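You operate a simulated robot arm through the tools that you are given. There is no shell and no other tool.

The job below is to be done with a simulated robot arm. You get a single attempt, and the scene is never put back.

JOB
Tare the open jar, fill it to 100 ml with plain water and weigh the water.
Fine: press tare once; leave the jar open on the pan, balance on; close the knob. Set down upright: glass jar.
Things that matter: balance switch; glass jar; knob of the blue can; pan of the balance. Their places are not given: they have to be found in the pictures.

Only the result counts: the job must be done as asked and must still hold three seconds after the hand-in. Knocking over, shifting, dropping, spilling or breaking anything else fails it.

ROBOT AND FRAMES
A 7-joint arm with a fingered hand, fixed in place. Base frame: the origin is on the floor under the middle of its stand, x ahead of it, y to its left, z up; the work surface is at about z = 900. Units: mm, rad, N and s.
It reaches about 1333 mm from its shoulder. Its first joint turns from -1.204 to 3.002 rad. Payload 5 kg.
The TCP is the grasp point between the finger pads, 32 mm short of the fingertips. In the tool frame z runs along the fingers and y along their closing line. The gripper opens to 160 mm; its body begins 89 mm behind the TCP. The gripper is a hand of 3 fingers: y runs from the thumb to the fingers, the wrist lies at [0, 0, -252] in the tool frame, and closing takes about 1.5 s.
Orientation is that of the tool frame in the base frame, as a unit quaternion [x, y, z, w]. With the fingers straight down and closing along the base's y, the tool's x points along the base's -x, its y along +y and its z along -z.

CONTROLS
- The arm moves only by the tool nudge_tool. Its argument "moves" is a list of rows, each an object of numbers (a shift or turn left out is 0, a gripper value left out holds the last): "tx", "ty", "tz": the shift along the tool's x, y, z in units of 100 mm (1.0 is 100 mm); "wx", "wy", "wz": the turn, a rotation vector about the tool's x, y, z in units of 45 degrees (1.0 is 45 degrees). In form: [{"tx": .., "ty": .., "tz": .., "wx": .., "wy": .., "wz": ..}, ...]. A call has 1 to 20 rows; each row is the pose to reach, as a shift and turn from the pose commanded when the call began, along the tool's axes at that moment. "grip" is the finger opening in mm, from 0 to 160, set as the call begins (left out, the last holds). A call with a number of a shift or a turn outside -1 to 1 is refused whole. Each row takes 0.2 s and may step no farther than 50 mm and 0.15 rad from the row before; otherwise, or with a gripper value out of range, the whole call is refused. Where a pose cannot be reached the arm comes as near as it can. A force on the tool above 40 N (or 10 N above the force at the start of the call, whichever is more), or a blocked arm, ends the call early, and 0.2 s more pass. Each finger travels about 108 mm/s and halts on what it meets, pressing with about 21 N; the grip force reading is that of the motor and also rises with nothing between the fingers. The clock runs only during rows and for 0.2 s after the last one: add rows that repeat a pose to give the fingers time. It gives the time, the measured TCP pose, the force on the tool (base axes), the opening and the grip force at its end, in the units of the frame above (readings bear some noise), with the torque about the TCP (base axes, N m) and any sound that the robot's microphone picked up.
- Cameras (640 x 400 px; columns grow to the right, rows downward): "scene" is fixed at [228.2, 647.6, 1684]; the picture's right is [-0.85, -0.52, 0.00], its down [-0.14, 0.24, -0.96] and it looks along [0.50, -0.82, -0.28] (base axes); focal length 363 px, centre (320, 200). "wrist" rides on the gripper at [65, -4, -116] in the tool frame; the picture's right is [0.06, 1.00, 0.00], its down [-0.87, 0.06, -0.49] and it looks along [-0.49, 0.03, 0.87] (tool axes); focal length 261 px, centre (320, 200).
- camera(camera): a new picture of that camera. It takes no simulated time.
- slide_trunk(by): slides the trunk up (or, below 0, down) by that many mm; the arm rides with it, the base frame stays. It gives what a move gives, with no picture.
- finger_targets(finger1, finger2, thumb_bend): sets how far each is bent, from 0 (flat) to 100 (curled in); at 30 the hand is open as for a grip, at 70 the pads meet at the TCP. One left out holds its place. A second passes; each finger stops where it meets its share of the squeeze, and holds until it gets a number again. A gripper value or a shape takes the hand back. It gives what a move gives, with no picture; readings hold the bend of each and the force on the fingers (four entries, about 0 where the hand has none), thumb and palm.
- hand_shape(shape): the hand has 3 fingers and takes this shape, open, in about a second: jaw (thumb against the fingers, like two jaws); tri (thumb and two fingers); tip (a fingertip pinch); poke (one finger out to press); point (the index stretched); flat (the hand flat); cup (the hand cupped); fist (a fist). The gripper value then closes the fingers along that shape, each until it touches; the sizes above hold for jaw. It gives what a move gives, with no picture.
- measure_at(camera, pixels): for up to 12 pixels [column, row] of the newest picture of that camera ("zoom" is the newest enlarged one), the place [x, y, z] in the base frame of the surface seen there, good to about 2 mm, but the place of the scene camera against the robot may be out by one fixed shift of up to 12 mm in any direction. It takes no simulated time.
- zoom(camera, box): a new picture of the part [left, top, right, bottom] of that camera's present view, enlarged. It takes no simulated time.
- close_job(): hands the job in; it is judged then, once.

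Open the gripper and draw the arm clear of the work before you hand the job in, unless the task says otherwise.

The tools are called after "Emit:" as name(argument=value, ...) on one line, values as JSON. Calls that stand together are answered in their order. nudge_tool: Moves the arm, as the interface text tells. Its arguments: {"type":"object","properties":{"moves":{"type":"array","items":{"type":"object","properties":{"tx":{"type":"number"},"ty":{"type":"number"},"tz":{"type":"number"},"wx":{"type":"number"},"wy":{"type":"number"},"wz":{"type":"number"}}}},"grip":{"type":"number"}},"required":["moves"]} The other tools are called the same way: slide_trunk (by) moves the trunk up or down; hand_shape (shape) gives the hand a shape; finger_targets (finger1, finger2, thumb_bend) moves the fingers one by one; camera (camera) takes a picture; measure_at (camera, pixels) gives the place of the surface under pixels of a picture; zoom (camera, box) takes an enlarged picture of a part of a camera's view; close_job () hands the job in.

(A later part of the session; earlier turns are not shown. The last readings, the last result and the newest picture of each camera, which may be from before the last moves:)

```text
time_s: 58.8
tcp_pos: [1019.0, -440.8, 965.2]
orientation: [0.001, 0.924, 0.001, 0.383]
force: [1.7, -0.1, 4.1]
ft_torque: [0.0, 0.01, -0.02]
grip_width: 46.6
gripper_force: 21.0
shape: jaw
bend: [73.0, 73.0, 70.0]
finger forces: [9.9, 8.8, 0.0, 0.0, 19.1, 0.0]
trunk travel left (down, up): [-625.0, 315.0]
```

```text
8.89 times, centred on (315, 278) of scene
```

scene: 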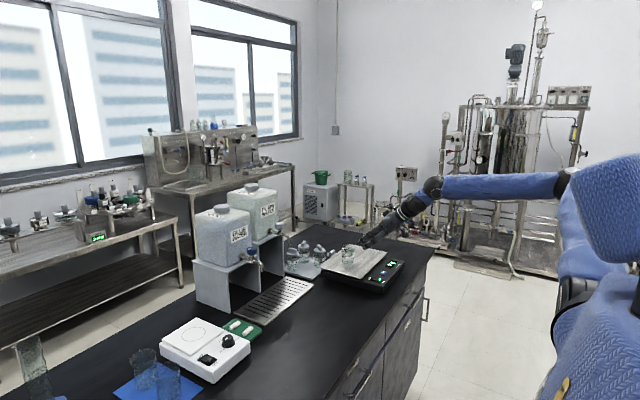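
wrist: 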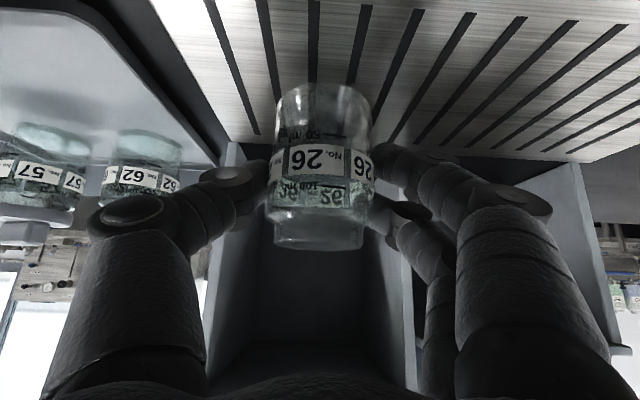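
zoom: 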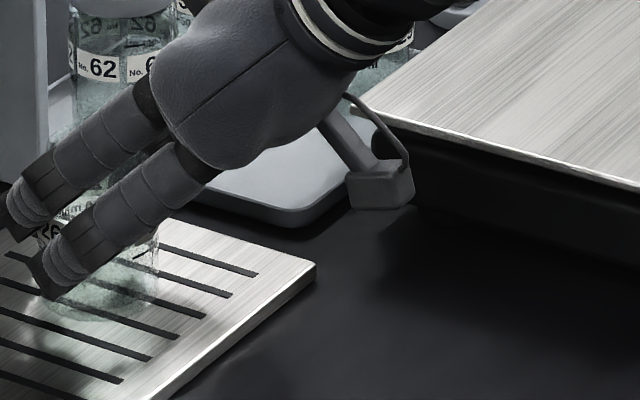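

Contact: force changed to +4.1 N. I open the fingers holding the pose.

Emit:
nudge_tool(moves=[{"tx": -0.004, "tz": -0.004}, {"tx": -0.004, "tz": -0.004}, {"tx": -0.004, "tz": -0.004}, {"tx": -0.004, "tz": -0.004}, {"tx": -0.004, "tz": -0.004}, {"tx": -0.004, "tz": -0.004}, {"tx": -0.004, "tz": -0.004}, {"tx": -0.004, "tz": -0.004}], grip=82)

Emit:
camera(camera="wrist")

Emit:
zoom(camera="scene", box=[260, 220, 340, 290])

```text
time_s: 60.5
tcp_pos: [1019.1, -440.6, 966.9]
orientation: [0.0, 0.924, 0.001, 0.383]
force: [-0.9, -0.1, -0.1]
ft_torque: [-0.02, -0.03, -0.03]
grip_width: 81.2
gripper_force: 0.1
shape: jaw
bend: [72.0, 72.0, 70.0]
finger forces: [0.1, 0.0, 0.0, 0.0, 0.0, 0.1]
trunk travel left (down, up): [-625.0, 315.0]
```

```text
taken
```

wrist: 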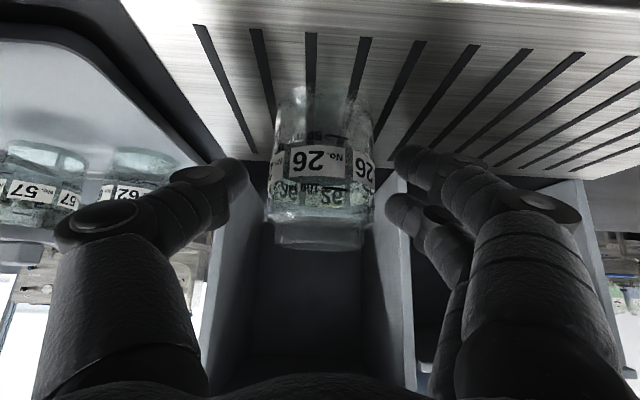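

```text
5.71 times, centred on (300, 255) of scene
```

zoom: 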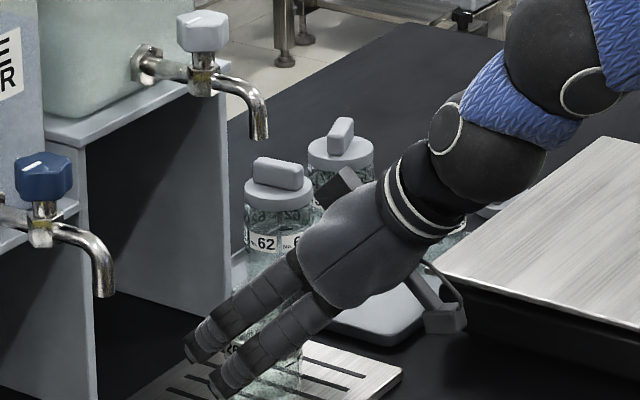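

The jar stands on the grate, fingers free. I draw straight back 100 mm horizontally and look at the jar under the spout.

Emit:
nudge_tool(moves=[{"tx": 0.1, "tz": -0.1}, {"tx": 0.25, "tz": -0.25}, {"tx": 0.4, "tz": -0.4}, {"tx": 0.55, "tz": -0.55}, {"tx": 0.707, "tz": -0.707}])

Emit:
camera(camera="wrist")

Emit:
zoom(camera="scene", box=[260, 220, 340, 290])

```text
time_s: 61.8
tcp_pos: [919.9, -439.5, 967.3]
orientation: [0.0, 0.924, 0.001, 0.383]
force: [-0.5, -0.7, -0.7]
ft_torque: [0.02, -0.03, -0.01]
grip_width: 81.0
gripper_force: 0.2
shape: jaw
bend: [72.0, 72.0, 70.0]
finger forces: [0.0, 0.0, 0.0, 0.0, 0.1, 0.0]
trunk travel left (down, up): [-625.0, 315.0]
```

```text
taken
```

wrist: 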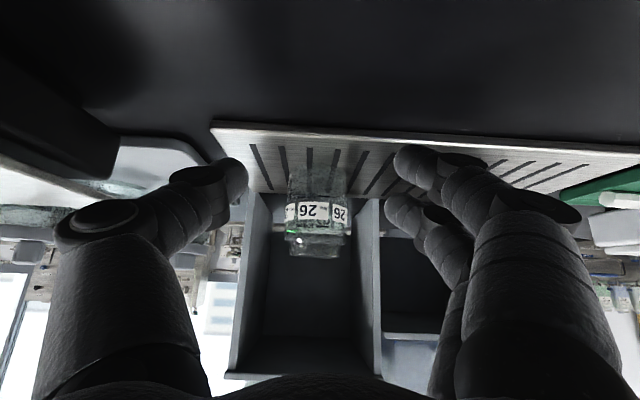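

```text
5.71 times, centred on (300, 255) of scene
```

zoom: 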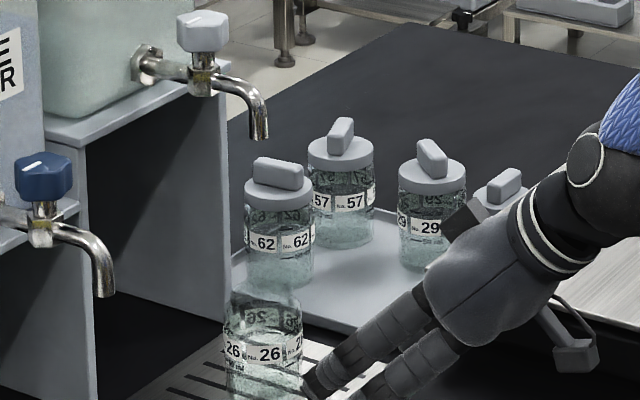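

The jar stands under the spout. I check the jar's position with measurements from both cameras.

Emit:
measure_at(camera="wrist", pixels=[[312, 211], [295, 212], [340, 214], [290, 210], [347, 212], [290, 235], [348, 236]])

Emit:
measure_at(camera="zoom", pixels=[[260, 135], [255, 128], [267, 130], [265, 355], [232, 350], [296, 350], [205, 20], [200, 45], [215, 80]])

Emit:
zoom(camera="scene", box=[275, 210, 315, 240])

```text
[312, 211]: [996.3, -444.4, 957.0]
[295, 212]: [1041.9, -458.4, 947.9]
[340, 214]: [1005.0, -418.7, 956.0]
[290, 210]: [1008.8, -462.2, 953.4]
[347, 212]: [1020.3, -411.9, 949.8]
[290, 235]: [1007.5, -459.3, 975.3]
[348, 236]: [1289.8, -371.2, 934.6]
```

```text
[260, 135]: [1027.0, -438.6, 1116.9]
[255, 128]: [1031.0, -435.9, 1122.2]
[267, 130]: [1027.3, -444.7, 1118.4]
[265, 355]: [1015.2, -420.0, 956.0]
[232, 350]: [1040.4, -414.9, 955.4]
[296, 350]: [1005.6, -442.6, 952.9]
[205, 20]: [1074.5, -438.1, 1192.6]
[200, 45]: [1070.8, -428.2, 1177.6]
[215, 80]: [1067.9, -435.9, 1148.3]
```

```text
13.33 times, centred on (295, 225) of scene
```

zoom: 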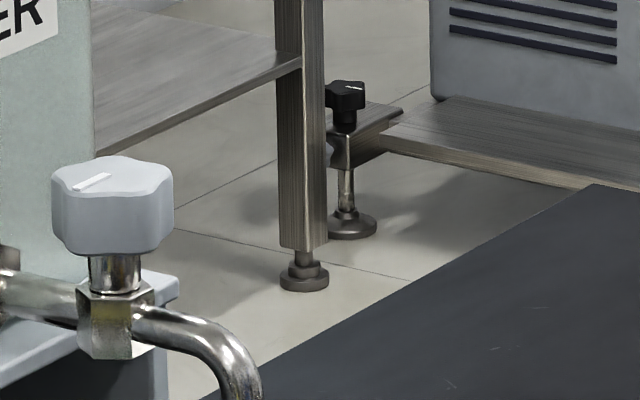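

The jar is centred at (1023,−438.5), within 3 mm of the spout axis. Now I study the knob, whose white mark is at (90,180) in the enlargement, and measure it.

Emit:
measure_at(camera="zoom", pixels=[[74, 187], [90, 180], [107, 174], [110, 160], [60, 178], [168, 180], [112, 200], [112, 225], [110, 250], [115, 275], [85, 230], [150, 230]])

Emit:
zoom(camera="scene", box=[240, 205, 290, 245])

```text
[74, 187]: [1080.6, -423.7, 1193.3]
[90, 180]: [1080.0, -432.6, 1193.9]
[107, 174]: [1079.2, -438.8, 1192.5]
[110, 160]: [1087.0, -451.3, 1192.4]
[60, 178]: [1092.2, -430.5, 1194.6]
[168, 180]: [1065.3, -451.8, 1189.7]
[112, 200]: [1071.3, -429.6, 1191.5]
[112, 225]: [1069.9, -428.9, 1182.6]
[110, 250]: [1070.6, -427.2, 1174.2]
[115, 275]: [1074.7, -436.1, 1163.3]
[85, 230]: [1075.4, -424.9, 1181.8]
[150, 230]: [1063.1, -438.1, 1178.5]
```

```text
10.00 times, centred on (265, 225) of scene
```

zoom: 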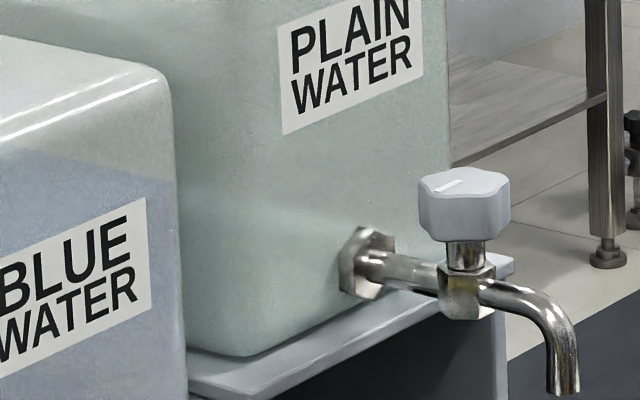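

The knob's mark points to +y, axis ≈(1069.5,−438.5), z 1168–1193, r≈17. To reach it I raise the trunk by 150 mm again (hand is clear of tap and jar at x≤950).

Emit:
nudge_tool(moves=[{"tx": 0.15, "tz": -0.15}, {"tx": 0.3, "tz": -0.3}, {"tx": 0.4, "tz": -0.4}], grip=64)

Emit:
slide_trunk(by=150)

Emit:
nudge_tool(moves=[{"tx": -0.17, "tz": -0.17, "wy": 0.083}, {"tx": -0.35, "tz": -0.35, "wy": 0.166}, {"tx": -0.52, "tz": -0.52, "wy": 0.25}, {"tx": -0.7, "tz": -0.7, "wy": 0.333}, {"tx": -0.7, "tz": -0.7, "wy": 0.333}])

Emit:
camera(camera="wrist")

Emit:
camera(camera="scene")

```text
time_s: 62.5
tcp_pos: [863.1, -439.4, 965.0]
orientation: [0.001, 0.924, 0.0, 0.383]
force: [-0.7, 0.6, -0.8]
ft_torque: [0.03, -0.01, 0.0]
grip_width: 64.7
gripper_force: 0.0
shape: jaw
bend: [73.0, 73.0, 70.0]
finger forces: [0.0, 0.0, 0.0, 0.0, 0.0, 0.0]
trunk travel left (down, up): [-625.0, 315.0]
```

```text
time_s: 64.3
tcp_pos: [862.6, -440.1, 1115.6]
orientation: [0.0, 0.924, 0.0, 0.382]
force: [-0.3, -0.2, 0.2]
ft_torque: [0.0, 0.0, 0.02]
grip_width: 64.8
gripper_force: 0.1
shape: jaw
bend: [73.0, 73.0, 70.0]
finger forces: [0.1, 0.0, 0.0, 0.1, 0.0, 0.0]
trunk travel left (down, up): [-775.0, 165.0]
```

```text
time_s: 65.5
tcp_pos: [862.5, -440.9, 1214.5]
orientation: [0.0, 0.966, 0.002, 0.258]
force: [0.1, 1.3, -0.4]
ft_torque: [0.01, 0.0, 0.01]
grip_width: 64.7
gripper_force: 0.0
shape: jaw
bend: [73.0, 73.0, 70.0]
finger forces: [0.1, 0.0, 0.0, 0.1, 0.0, 0.0]
trunk travel left (down, up): [-775.0, 165.0]
```

```text
taken
```

wrist: 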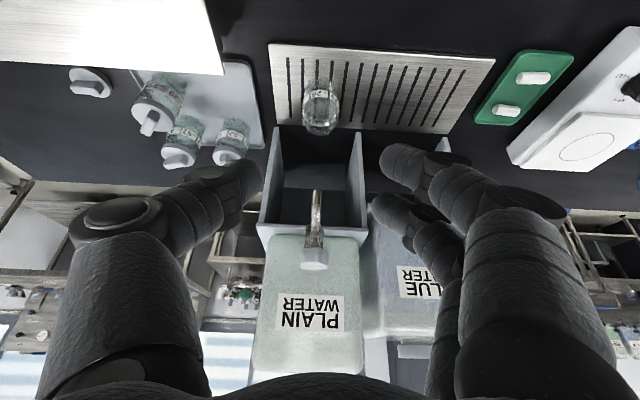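

```text
taken
```

scene: 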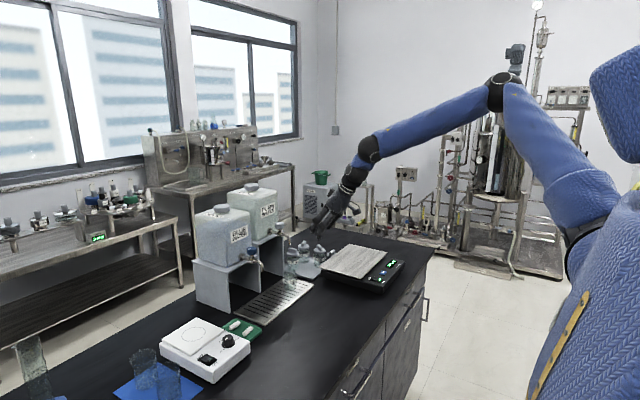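

The knob is at (314,258), spout end at (314,245) and jar at (320,105) in the wrist picture. I zoom on the knob and measure its outline.

Emit:
zoom(camera="wrist", box=[270, 180, 360, 280])

Emit:
measure_at(camera="wrist", pixels=[[314, 263], [314, 255], [302, 258], [326, 258], [314, 250], [314, 268], [316, 195], [316, 240], [265, 240], [360, 232], [310, 280], [320, 105]])

```text
4.00 times, centred on (315, 230) of wrist
```

zoom: 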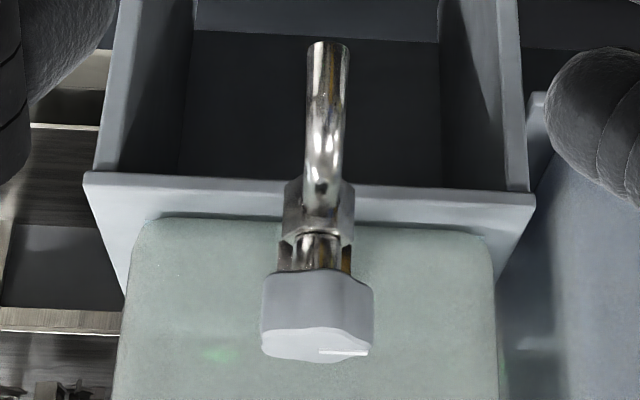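

```text
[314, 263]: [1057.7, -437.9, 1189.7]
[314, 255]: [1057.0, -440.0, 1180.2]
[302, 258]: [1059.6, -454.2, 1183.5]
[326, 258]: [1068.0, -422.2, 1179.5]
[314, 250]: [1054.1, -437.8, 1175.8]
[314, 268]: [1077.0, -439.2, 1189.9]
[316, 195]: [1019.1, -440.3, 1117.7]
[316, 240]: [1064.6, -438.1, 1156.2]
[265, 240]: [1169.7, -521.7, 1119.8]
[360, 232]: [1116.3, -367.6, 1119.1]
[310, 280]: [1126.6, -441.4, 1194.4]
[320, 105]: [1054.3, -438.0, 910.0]
```

Knob axis ≈(1070.5,−438.3), top z 1190, width ≈36 mm, mark toward +y. I turn the hand to −25° yaw while advancing at height.

Emit:
nudge_tool(moves=[{"tx": -0.22, "ty": 0.01, "tz": 0.013, "wx": 0.07, "wz": 0.12}, {"tx": -0.45, "ty": 0.02, "tz": 0.027, "wx": 0.139, "wz": 0.24}, {"tx": -0.67, "ty": 0.03, "tz": 0.04, "wx": 0.208, "wz": 0.36}, {"tx": -0.893, "ty": 0.04, "tz": 0.054, "wx": 0.278, "wz": 0.481}, {"tx": -0.893, "ty": 0.04, "tz": 0.054, "wx": 0.278, "wz": 0.481}])

Emit:
camera(camera="wrist")

```text
time_s: 66.7
tcp_pos: [941.8, -437.7, 1254.1]
orientation: [0.21, 0.943, -0.056, 0.253]
force: [0.1, 0.1, 0.2]
ft_torque: [0.02, -0.05, 0.03]
grip_width: 64.5
gripper_force: 0.2
shape: jaw
bend: [73.0, 73.0, 70.0]
finger forces: [0.0, 0.0, 0.1, 0.0, 0.1, 0.0]
trunk travel left (down, up): [-775.0, 165.0]
```

```text
taken
```

wrist: 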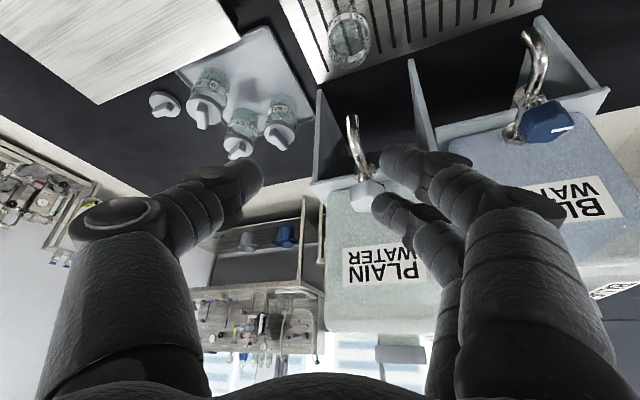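

Orientation is as planned. I move to hover over the knob at (1066,−436,1250).

Emit:
nudge_tool(moves=[{"tx": -0.19, "ty": 0.108, "tz": 0.119}, {"tx": -0.38, "ty": 0.216, "tz": 0.238}, {"tx": -0.57, "ty": 0.323, "tz": 0.356}, {"tx": -0.76, "ty": 0.431, "tz": 0.475}, {"tx": -0.95, "ty": 0.539, "tz": 0.594}, {"tx": -0.95, "ty": 0.539, "tz": 0.594}])

Emit:
camera(camera="wrist")

Emit:
zoom(camera="scene", box=[230, 180, 330, 260])

```text
time_s: 68.1
tcp_pos: [1065.7, -435.0, 1252.8]
orientation: [0.209, 0.943, -0.056, 0.253]
force: [-0.9, -0.3, -0.2]
ft_torque: [0.01, -0.05, 0.01]
grip_width: 64.6
gripper_force: 0.1
shape: jaw
bend: [73.0, 73.0, 70.0]
finger forces: [0.0, 0.0, 0.1, 0.0, 0.1, 0.0]
trunk travel left (down, up): [-775.0, 165.0]
```

```text
taken
```

wrist: 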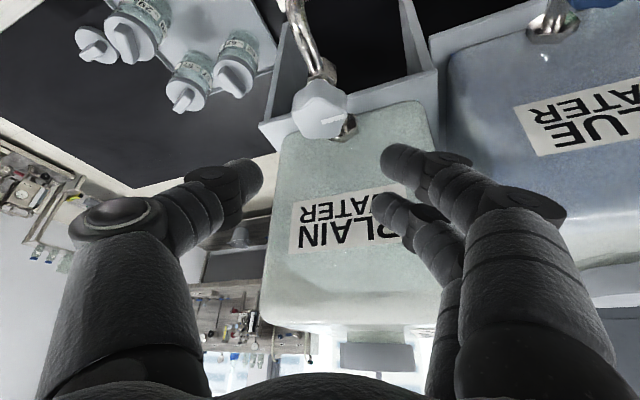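

```text
5.00 times, centred on (280, 220) of scene
```

zoom: 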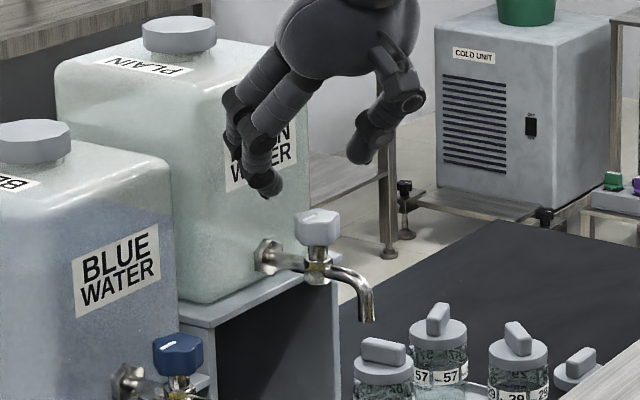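

The knob is at (322,108) in the wrist picture, centred between the tips. I zoom and measure the knob and the fingers' distance to the can.

Emit:
zoom(camera="wrist", box=[270, 60, 370, 160])

Emit:
measure_at(camera="wrist", pixels=[[320, 112], [295, 108], [347, 110], [325, 84], [318, 135], [345, 122], [253, 175], [390, 155], [380, 205], [430, 165], [470, 190], [380, 130]])

```text
4.00 times, centred on (320, 110) of wrist
```

zoom: 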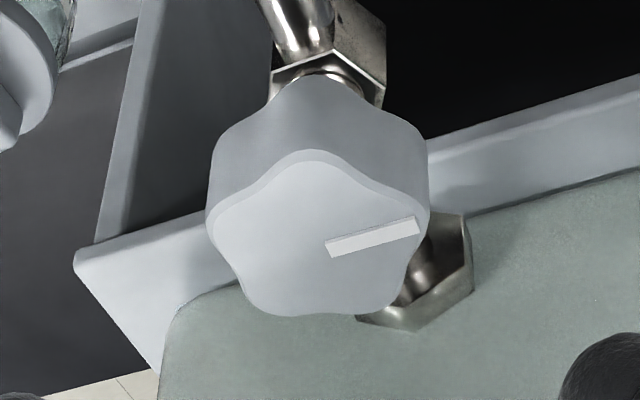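

```text
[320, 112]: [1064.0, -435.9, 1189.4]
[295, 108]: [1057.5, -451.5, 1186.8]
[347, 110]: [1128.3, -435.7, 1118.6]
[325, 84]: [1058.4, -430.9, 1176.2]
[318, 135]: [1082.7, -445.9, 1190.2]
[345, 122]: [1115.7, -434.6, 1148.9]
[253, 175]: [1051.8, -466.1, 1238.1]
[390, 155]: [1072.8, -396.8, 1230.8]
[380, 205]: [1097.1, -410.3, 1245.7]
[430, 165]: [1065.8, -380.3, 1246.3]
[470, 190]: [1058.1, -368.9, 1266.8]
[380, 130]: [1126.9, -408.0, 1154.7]
```

The tips' midpoint is at (1068.4,−434.8), so I shift by (+2,−3.5) and descend 58 mm around the knob, stopping with TCP z≈1195.

Emit:
nudge_tool(moves=[{"tx": 0.05, "ty": -0.023, "tz": 0.11}, {"tx": 0.1, "ty": -0.023, "tz": 0.22}, {"tx": 0.16, "ty": -0.023, "tz": 0.33}, {"tx": 0.21, "ty": -0.023, "tz": 0.43}, {"tx": 0.261, "ty": -0.023, "tz": 0.519}, {"tx": 0.261, "ty": -0.023, "tz": 0.519}])

Emit:
camera(camera="wrist")

Emit:
zoom(camera="scene", box=[230, 190, 330, 270])

```text
time_s: 69.5
tcp_pos: [1068.8, -437.3, 1193.2]
orientation: [0.209, 0.943, -0.056, 0.253]
force: [0.9, -0.2, -0.2]
ft_torque: [0.01, -0.02, -0.01]
grip_width: 64.1
gripper_force: 0.2
shape: jaw
bend: [73.0, 73.0, 70.0]
finger forces: [0.0, 0.1, 0.0, 0.0, 0.0, 0.0]
trunk travel left (down, up): [-775.0, 165.0]
```

```text
taken
```

wrist: 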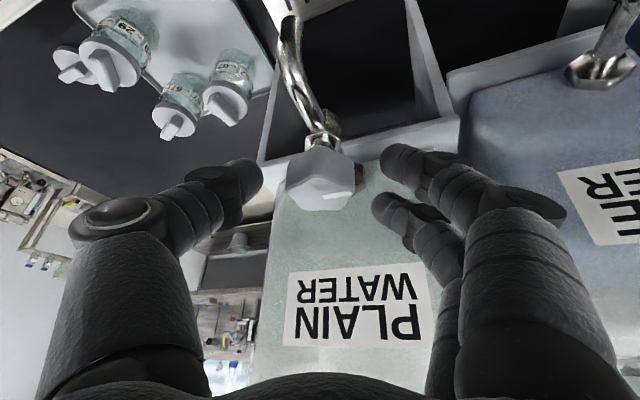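

```text
5.00 times, centred on (280, 230) of scene
```

zoom: 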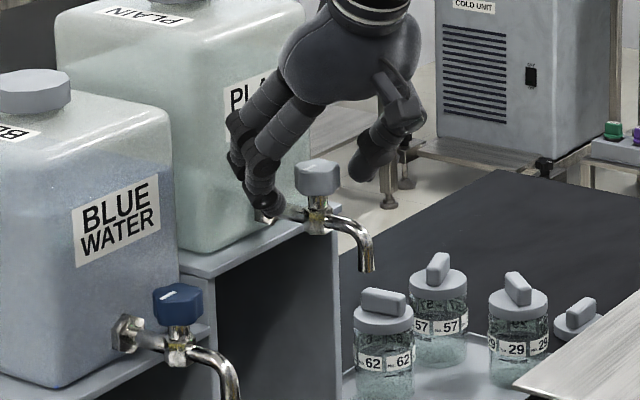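

The knob (320,178) sits between thumb tip (250,175) and finger tips (393,160)/(382,205). I close the fingers on it gently.

Emit:
nudge_tool(moves=[{"tz": 0}, {"tz": 0}, {"tz": 0}, {"tz": 0}, {"tz": 0}], grip=12)

Emit:
camera(camera="wrist")

Emit:
zoom(camera="scene", box=[240, 200, 340, 280])

```text
time_s: 70.7
tcp_pos: [1068.9, -437.7, 1191.9]
orientation: [0.209, 0.943, -0.056, 0.252]
force: [1.9, -1.1, -2.7]
ft_torque: [0.01, 0.0, 0.1]
grip_width: 23.8
gripper_force: 21.4
shape: jaw
bend: [73.0, 71.0, 70.0]
finger forces: [9.7, 7.8, 0.0, 0.1, 18.0, 0.0]
trunk travel left (down, up): [-775.0, 165.0]
```

```text
taken
```

wrist: 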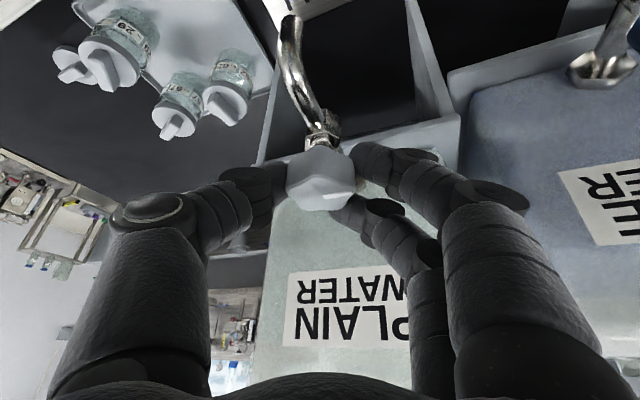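

```text
5.00 times, centred on (290, 240) of scene
```

zoom: 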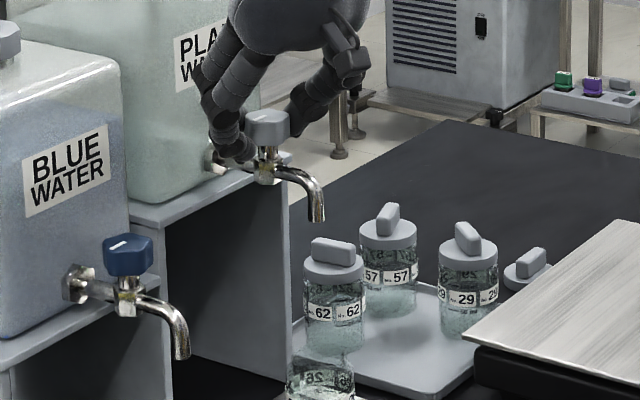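

The knob is firmly held (9.7/7.8/18 N). I turn it counter-clockwise by 16° about the vertical and watch the torque and the spout.

Emit:
nudge_tool(moves=[{"wx": -0.089, "wz": -0.154}, {"wx": -0.178, "wz": -0.308}])

Emit:
camera(camera="wrist")

Emit:
zoom(camera="scene", box=[260, 220, 340, 290])

```text
time_s: 71.3
tcp_pos: [1068.9, -438.0, 1192.1]
orientation: [0.076, 0.963, -0.02, 0.257]
force: [-1.4, -4.5, -0.7]
ft_torque: [-0.07, 0.06, -0.06]
grip_width: 23.2
gripper_force: 21.0
shape: jaw
bend: [73.0, 71.0, 70.0]
finger forces: [9.1, 8.7, 0.0, 0.0, 18.9, 0.0]
trunk travel left (down, up): [-775.0, 165.0]
```

```text
taken
```

wrist: 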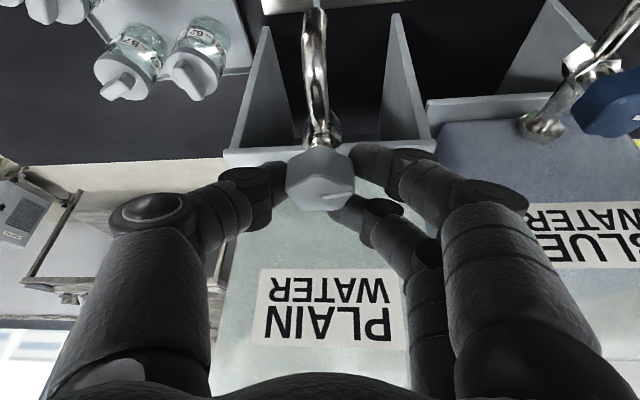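

```text
5.71 times, centred on (300, 255) of scene
```

zoom: 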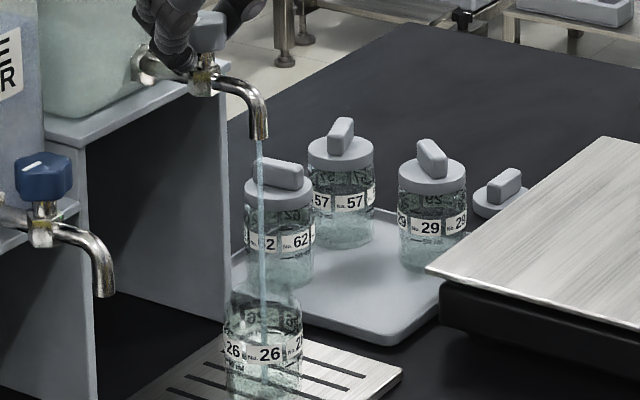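

Water flows in a thin stream straight into the jar. I hold and look at the level closely.

Emit:
nudge_tool(moves=[{"wx": 0}])

Emit:
zoom(camera="scene", box=[290, 260, 322, 290])

```text
time_s: 71.7
tcp_pos: [1069.5, -438.8, 1192.1]
orientation: [0.075, 0.963, -0.019, 0.258]
force: [2.0, -4.1, -2.3]
ft_torque: [-0.1, 0.02, -0.01]
grip_width: 23.3
gripper_force: 20.7
shape: jaw
bend: [73.0, 71.0, 70.0]
finger forces: [9.2, 9.2, 0.0, 0.1, 18.9, 0.0]
trunk travel left (down, up): [-775.0, 165.0]
```

```text
13.33 times, centred on (306, 275) of scene
```

zoom: 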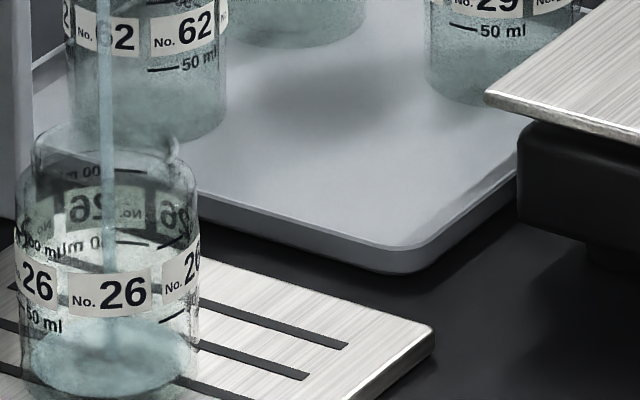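

The stream enters the jar mouth and a little water seems to be collecting at the bottom. I hold for a further second and compare.

Emit:
nudge_tool(moves=[{"wx": 0}, {"wx": 0}, {"wx": 0}, {"wx": 0}])

Emit:
zoom(camera="scene", box=[282, 258, 314, 288])

```text
time_s: 72.7
tcp_pos: [1068.9, -437.9, 1192.1]
orientation: [0.076, 0.963, -0.019, 0.258]
force: [1.1, -5.2, -1.1]
ft_torque: [-0.09, 0.01, 0.01]
grip_width: 23.4
gripper_force: 21.4
shape: jaw
bend: [73.0, 71.0, 70.0]
finger forces: [8.9, 8.9, 0.0, 0.1, 19.8, 0.0]
trunk travel left (down, up): [-775.0, 165.0]
```

```text
13.33 times, centred on (298, 273) of scene
```

zoom: 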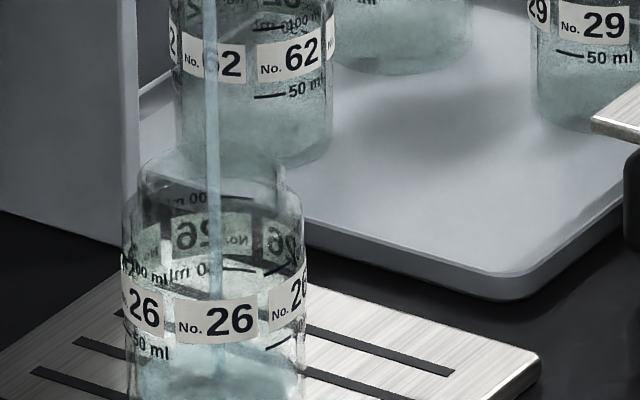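

I zoom on the lower part of the jar, to see the bottom and the water surface (no time passes).

Emit:
zoom(camera="scene", box=[284, 266, 312, 292])

Emit:
zoom(camera="scene", box=[288, 272, 308, 290])

```text
15.38 times, centred on (298, 279) of scene
```

zoom: 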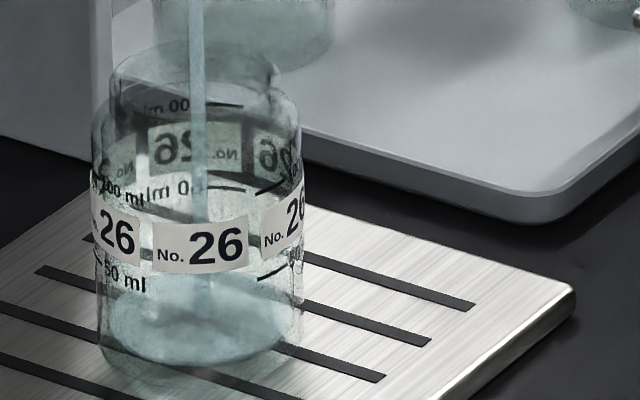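

```text
16.00 times, centred on (298, 281) of scene
```

zoom: 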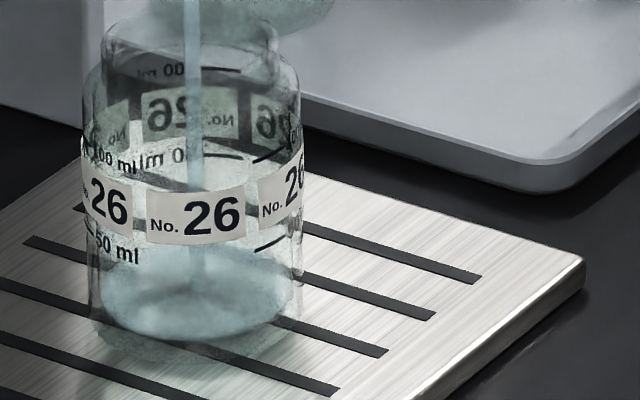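

The surface ellipse (front edge at (200,333)) is still only a few mm above the jar bottom, so the flow is slow. I hold 3 s more and look again.

Emit:
nudge_tool(moves=[{"wx": 0}, {"wx": 0}, {"wx": 0}, {"wx": 0}, {"wx": 0}, {"wx": 0}, {"wx": 0}, {"wx": 0}, {"wx": 0}, {"wx": 0}, {"wx": 0}, {"wx": 0}, {"wx": 0}, {"wx": 0}])

Emit:
zoom(camera="scene", box=[288, 272, 308, 290])

```text
time_s: 75.7
tcp_pos: [1069.7, -439.0, 1192.2]
orientation: [0.075, 0.963, -0.019, 0.258]
force: [0.5, -5.4, -1.3]
ft_torque: [-0.13, 0.07, -0.03]
grip_width: 23.8
gripper_force: 20.9
shape: jaw
bend: [73.0, 71.0, 70.0]
finger forces: [9.0, 8.9, 0.1, 0.0, 20.4, 0.0]
trunk travel left (down, up): [-775.0, 165.0]
```

```text
16.00 times, centred on (298, 281) of scene
```

zoom: 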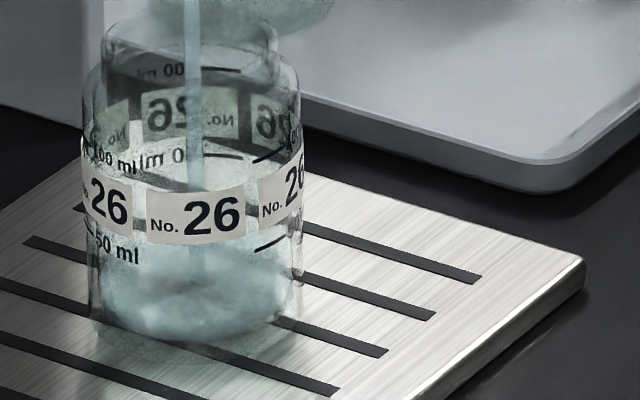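

The level is rising slowly (about 2–3 ml/s by eye). I keep this opening for calibrated filling and hold 4 s more.

Emit:
nudge_tool(moves=[{"wx": 0}, {"wx": 0}, {"wx": 0}, {"wx": 0}, {"wx": 0}, {"wx": 0}, {"wx": 0}, {"wx": 0}, {"wx": 0}, {"wx": 0}, {"wx": 0}, {"wx": 0}, {"wx": 0}, {"wx": 0}, {"wx": 0}, {"wx": 0}, {"wx": 0}, {"wx": 0}, {"wx": 0}, {"wx": 0}])

Emit:
zoom(camera="scene", box=[288, 272, 308, 290])

Emit:
measure_at(camera="zoom", pixels=[[190, 355], [195, 330], [195, 300], [195, 270], [118, 252], [270, 243], [115, 158], [270, 157], [110, 300], [280, 300]])

```text
time_s: 79.9
tcp_pos: [1068.3, -438.5, 1192.4]
orientation: [0.077, 0.963, -0.02, 0.258]
force: [0.1, -5.3, -1.1]
ft_torque: [-0.09, 0.06, -0.03]
grip_width: 23.9
gripper_force: 21.1
shape: jaw
bend: [73.0, 71.0, 70.0]
finger forces: [9.1, 8.9, 0.0, 0.0, 20.3, 0.0]
trunk travel left (down, up): [-775.0, 165.0]
```

```text
16.00 times, centred on (298, 281) of scene
```

zoom: 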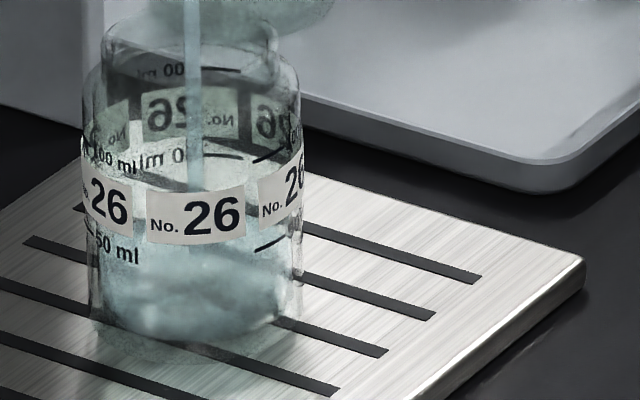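

```text
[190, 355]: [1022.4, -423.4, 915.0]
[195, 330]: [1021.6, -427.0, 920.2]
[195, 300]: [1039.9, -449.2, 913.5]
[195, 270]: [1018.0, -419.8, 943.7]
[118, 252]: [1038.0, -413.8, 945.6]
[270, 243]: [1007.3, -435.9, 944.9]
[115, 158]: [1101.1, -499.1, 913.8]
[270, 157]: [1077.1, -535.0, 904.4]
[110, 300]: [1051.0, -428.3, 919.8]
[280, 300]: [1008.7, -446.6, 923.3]
```

The 50 ml mark lies at z≈945. I zoom still closer on the water surface.

Emit:
zoom(camera="scene", box=[291, 278, 305, 289])

Emit:
camera(camera="scene")

```text
16.00 times, centred on (298, 284) of scene
```

zoom: 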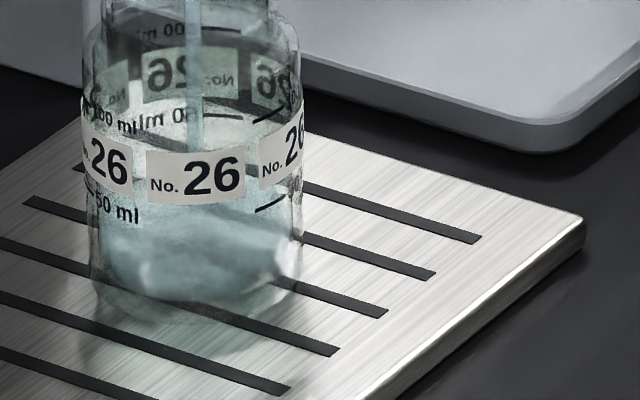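

```text
taken
```

scene: 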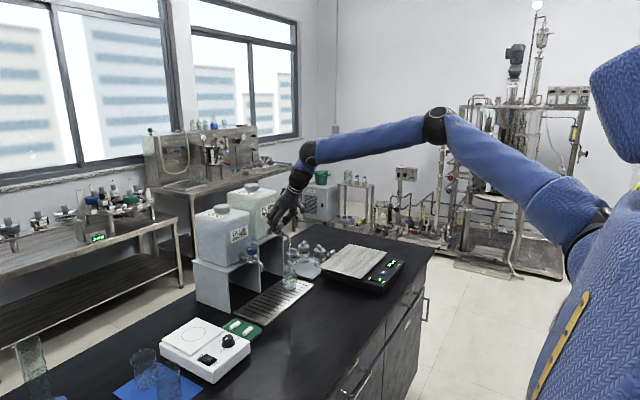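

The rise is slow — only a few ml in 7 s. I open the knob by another 14° and watch.

Emit:
nudge_tool(moves=[{"wx": -0.078, "wz": -0.135}, {"wx": -0.156, "wz": -0.27}])

Emit:
zoom(camera="scene", box=[268, 230, 308, 290])

Emit:
camera(camera="wrist")

```text
time_s: 80.5
tcp_pos: [1069.7, -439.3, 1192.2]
orientation: [-0.043, 0.965, 0.012, 0.258]
force: [-0.1, -7.4, -1.8]
ft_torque: [-0.23, 0.02, -0.05]
grip_width: 23.2
gripper_force: 21.1
shape: jaw
bend: [73.0, 71.0, 70.0]
finger forces: [9.1, 8.6, 0.1, 0.0, 21.3, 0.0]
trunk travel left (down, up): [-775.0, 165.0]
```

```text
6.67 times, centred on (288, 260) of scene
```

zoom: 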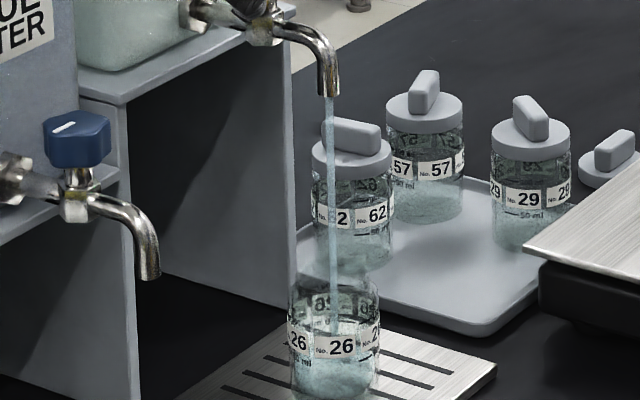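

```text
taken
```

wrist: 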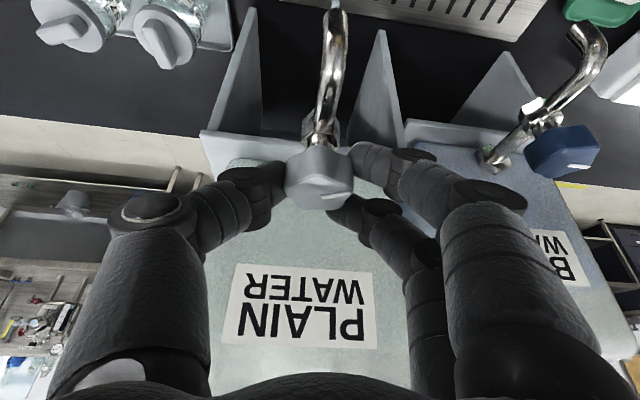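

The knob turns with the hand and the stream has grown. I ease the side force by 2 mm toward −y and hold about 2 s.

Emit:
nudge_tool(moves=[{"ty": -0.01}, {"ty": -0.02}, {"ty": -0.02}, {"ty": -0.02}, {"ty": -0.02}, {"ty": -0.02}, {"ty": -0.02}, {"ty": -0.02}, {"ty": -0.02}])

Emit:
zoom(camera="scene", box=[288, 272, 308, 290])

```text
time_s: 82.5
tcp_pos: [1068.6, -440.5, 1192.6]
orientation: [-0.042, 0.965, 0.012, 0.258]
force: [-1.3, 3.1, -4.3]
ft_torque: [0.04, 0.12, 0.09]
grip_width: 23.1
gripper_force: 21.1
shape: jaw
bend: [73.0, 71.0, 70.0]
finger forces: [12.0, 9.9, 0.0, 0.0, 16.4, 0.1]
trunk travel left (down, up): [-775.0, 165.0]
```

```text
16.00 times, centred on (298, 281) of scene
```

zoom: 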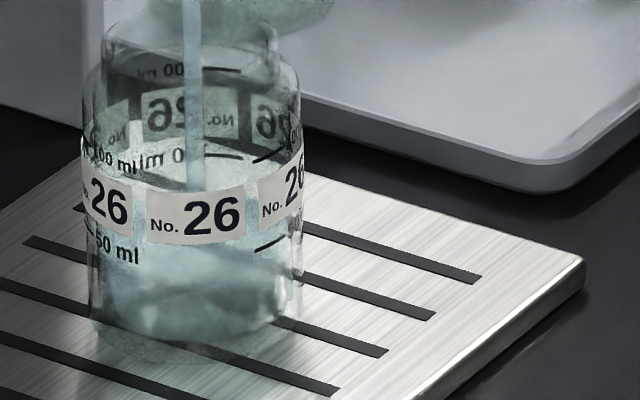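

The level has risen somewhat. I hold 4 s more at this opening.

Emit:
nudge_tool(moves=[{"wx": 0}, {"wx": 0}, {"wx": 0}, {"wx": 0}, {"wx": 0}, {"wx": 0}, {"wx": 0}, {"wx": 0}, {"wx": 0}, {"wx": 0}, {"wx": 0}, {"wx": 0}, {"wx": 0}, {"wx": 0}, {"wx": 0}, {"wx": 0}, {"wx": 0}, {"wx": 0}, {"wx": 0}, {"wx": 0}])

Emit:
zoom(camera="scene", box=[288, 272, 308, 290])

```text
time_s: 86.7
tcp_pos: [1068.8, -439.5, 1192.2]
orientation: [-0.043, 0.965, 0.012, 0.258]
force: [-2.2, 4.1, -5.0]
ft_torque: [0.1, 0.11, 0.04]
grip_width: 23.0
gripper_force: 21.2
shape: jaw
bend: [73.0, 71.0, 70.0]
finger forces: [12.2, 9.9, 0.0, 0.1, 16.2, 0.0]
trunk travel left (down, up): [-775.0, 165.0]
```

```text
16.00 times, centred on (298, 281) of scene
```

zoom: 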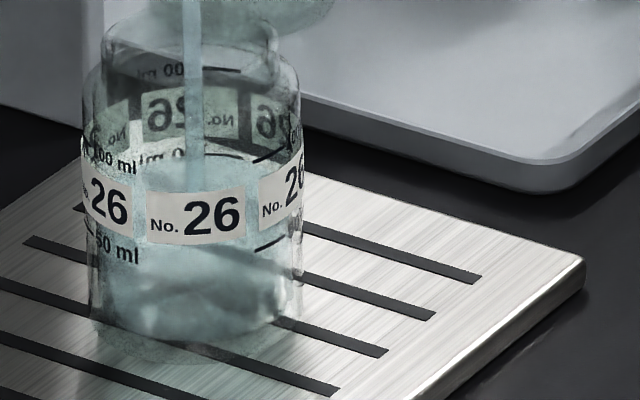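

The water surface's back edge now reaches about y≈155, where the mirrored "50 ml" mark of the far wall is; the far 100 ml mark is at y≈70. So it holds about 50 ml; I zoom once more to confirm.

Emit:
zoom(camera="scene", box=[290, 266, 306, 282])

```text
16.00 times, centred on (298, 274) of scene
```

zoom: 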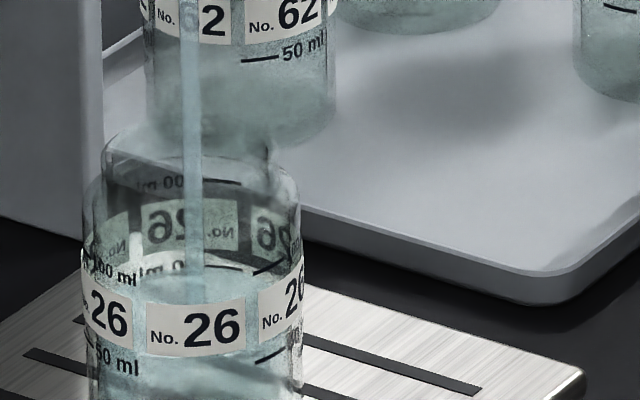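

About 50 ml at t=86.7 s; flow at this opening is roughly 4–5 ml/s. I hold 4 s more and read again.

Emit:
nudge_tool(moves=[{"wx": 0}, {"wx": 0}, {"wx": 0}, {"wx": 0}, {"wx": 0}, {"wx": 0}, {"wx": 0}, {"wx": 0}, {"wx": 0}, {"wx": 0}, {"wx": 0}, {"wx": 0}, {"wx": 0}, {"wx": 0}, {"wx": 0}, {"wx": 0}, {"wx": 0}, {"wx": 0}, {"wx": 0}])

Emit:
zoom(camera="scene", box=[290, 266, 306, 282])

```text
time_s: 90.7
tcp_pos: [1069.4, -441.1, 1192.5]
orientation: [-0.043, 0.965, 0.013, 0.258]
force: [-2.4, 2.8, -4.6]
ft_torque: [0.04, 0.12, 0.06]
grip_width: 23.2
gripper_force: 21.4
shape: jaw
bend: [73.0, 71.0, 70.0]
finger forces: [12.2, 9.8, 0.1, 0.0, 16.3, 0.1]
trunk travel left (down, up): [-775.0, 165.0]
```

```text
16.00 times, centred on (298, 274) of scene
```

zoom: 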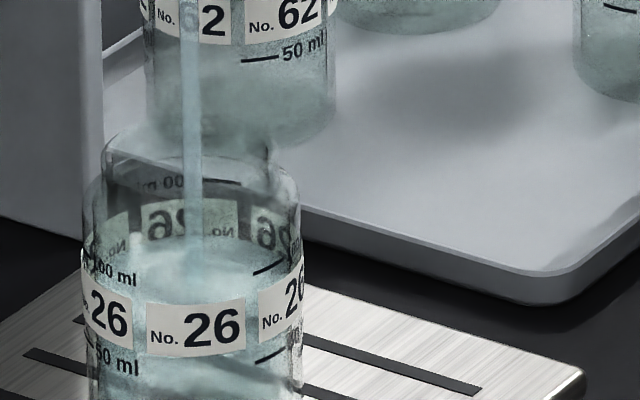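

The surface's far edge is at y≈237, i.e. about 67 ml, so ≈4.3 ml/s. I hold 4 s more.

Emit:
nudge_tool(moves=[{"wx": 0}, {"wx": 0}, {"wx": 0}, {"wx": 0}, {"wx": 0}, {"wx": 0}, {"wx": 0}, {"wx": 0}, {"wx": 0}, {"wx": 0}, {"wx": 0}, {"wx": 0}, {"wx": 0}, {"wx": 0}, {"wx": 0}, {"wx": 0}, {"wx": 0}, {"wx": 0}, {"wx": 0}])

Emit:
zoom(camera="scene", box=[290, 266, 306, 282])

```text
time_s: 94.7
tcp_pos: [1069.2, -440.2, 1192.1]
orientation: [-0.043, 0.965, 0.013, 0.257]
force: [-1.2, 2.8, -3.7]
ft_torque: [0.06, 0.11, 0.05]
grip_width: 23.3
gripper_force: 21.1
shape: jaw
bend: [73.0, 71.0, 70.0]
finger forces: [12.3, 9.9, 0.1, 0.1, 16.2, 0.0]
trunk travel left (down, up): [-775.0, 165.0]
```

```text
16.00 times, centred on (298, 274) of scene
```

zoom: 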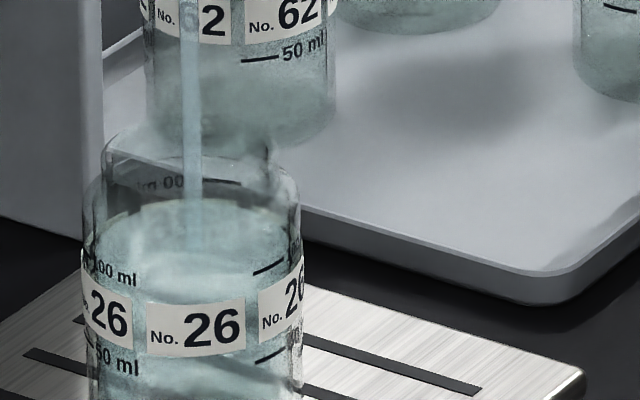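

The far edge is at y≈202, i.e. about 88 ml. I throttle the knob back by 20° for a slow final fill.

Emit:
nudge_tool(moves=[{"ty": 0.005, "wx": 0.074, "wz": 0.128}, {"ty": 0.01, "wx": 0.148, "wz": 0.257}, {"ty": 0.015, "wx": 0.222, "wz": 0.385}])

Emit:
zoom(camera="scene", box=[290, 266, 306, 282])

Emit:
camera(camera="wrist")

```text
time_s: 95.5
tcp_pos: [1070.2, -439.9, 1192.5]
orientation: [0.127, 0.958, -0.034, 0.255]
force: [-2.0, 0.6, -6.1]
ft_torque: [0.06, 0.1, 0.07]
grip_width: 22.8
gripper_force: 21.0
shape: jaw
bend: [73.0, 71.0, 70.0]
finger forces: [11.9, 8.8, 0.0, 0.0, 16.8, 0.1]
trunk travel left (down, up): [-775.0, 165.0]
```

```text
16.00 times, centred on (298, 274) of scene
```

zoom: 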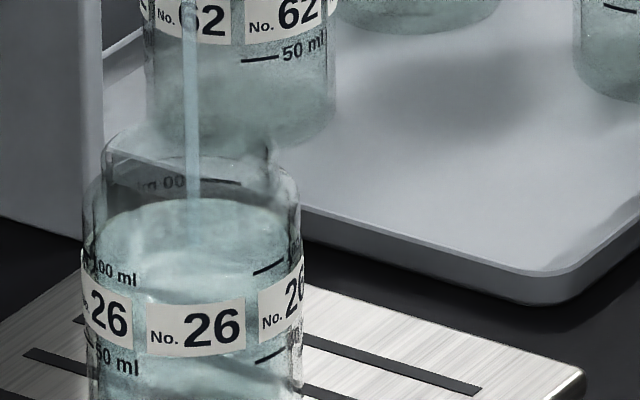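

```text
taken
```

wrist: 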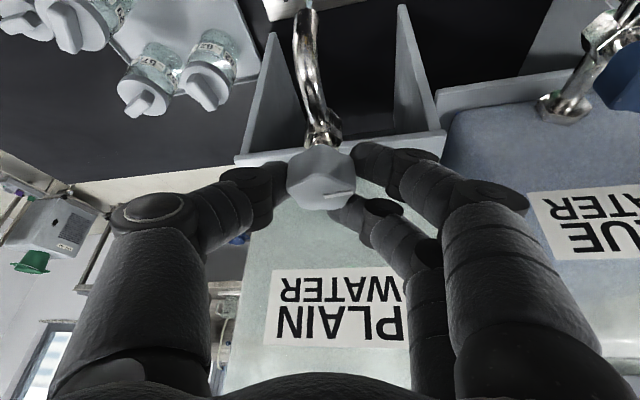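

The stream is thinner; far edge at y≈198 (≈90 ml). I hold about 2 s.

Emit:
nudge_tool(moves=[{"wx": 0}, {"wx": 0}, {"wx": 0}, {"wx": 0}, {"wx": 0}, {"wx": 0}, {"wx": 0}, {"wx": 0}, {"wx": 0}])

Emit:
zoom(camera="scene", box=[290, 266, 306, 282])

```text
time_s: 97.5
tcp_pos: [1068.0, -439.1, 1192.0]
orientation: [0.127, 0.958, -0.034, 0.257]
force: [-2.1, -2.1, -4.8]
ft_torque: [0.01, 0.15, 0.03]
grip_width: 23.1
gripper_force: 20.3
shape: jaw
bend: [73.0, 71.0, 70.0]
finger forces: [10.8, 8.8, 0.0, 0.0, 17.8, 0.0]
trunk travel left (down, up): [-775.0, 165.0]
```

```text
16.00 times, centred on (298, 274) of scene
```

zoom: 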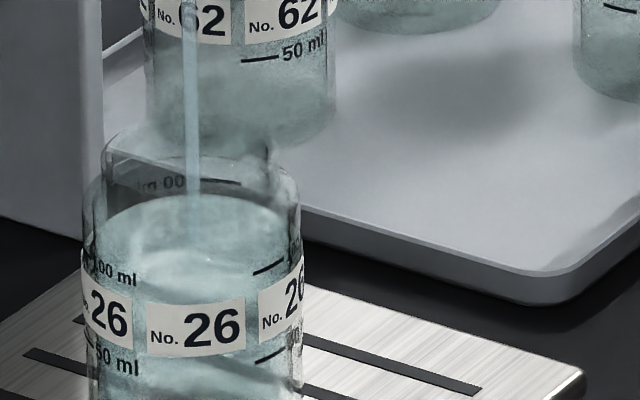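

Far edge at y≈194.5 (≈93 ml). I hold 1.6 s more, then close.

Emit:
nudge_tool(moves=[{"wx": 0}, {"wx": 0}, {"wx": 0}, {"wx": 0}, {"wx": 0}, {"wx": 0}, {"wx": 0}])

Emit:
zoom(camera="scene", box=[290, 266, 306, 282])

```text
time_s: 99.1
tcp_pos: [1068.7, -439.2, 1192.8]
orientation: [0.127, 0.958, -0.034, 0.256]
force: [-1.5, -2.2, -4.0]
ft_torque: [0.01, 0.12, 0.03]
grip_width: 23.0
gripper_force: 20.7
shape: jaw
bend: [73.0, 71.0, 70.0]
finger forces: [10.8, 8.9, 0.1, 0.0, 17.9, 0.0]
trunk travel left (down, up): [-775.0, 165.0]
```

```text
16.00 times, centred on (298, 274) of scene
```

zoom: 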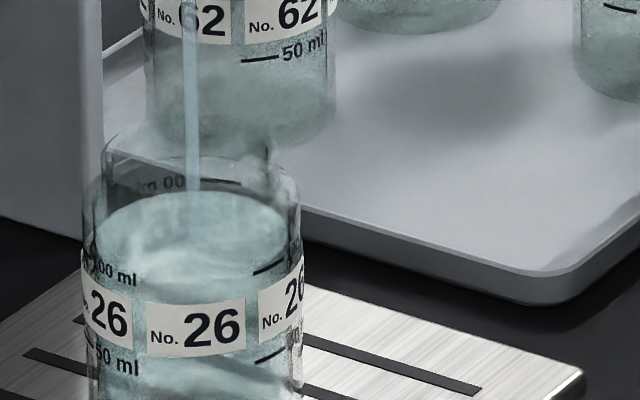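

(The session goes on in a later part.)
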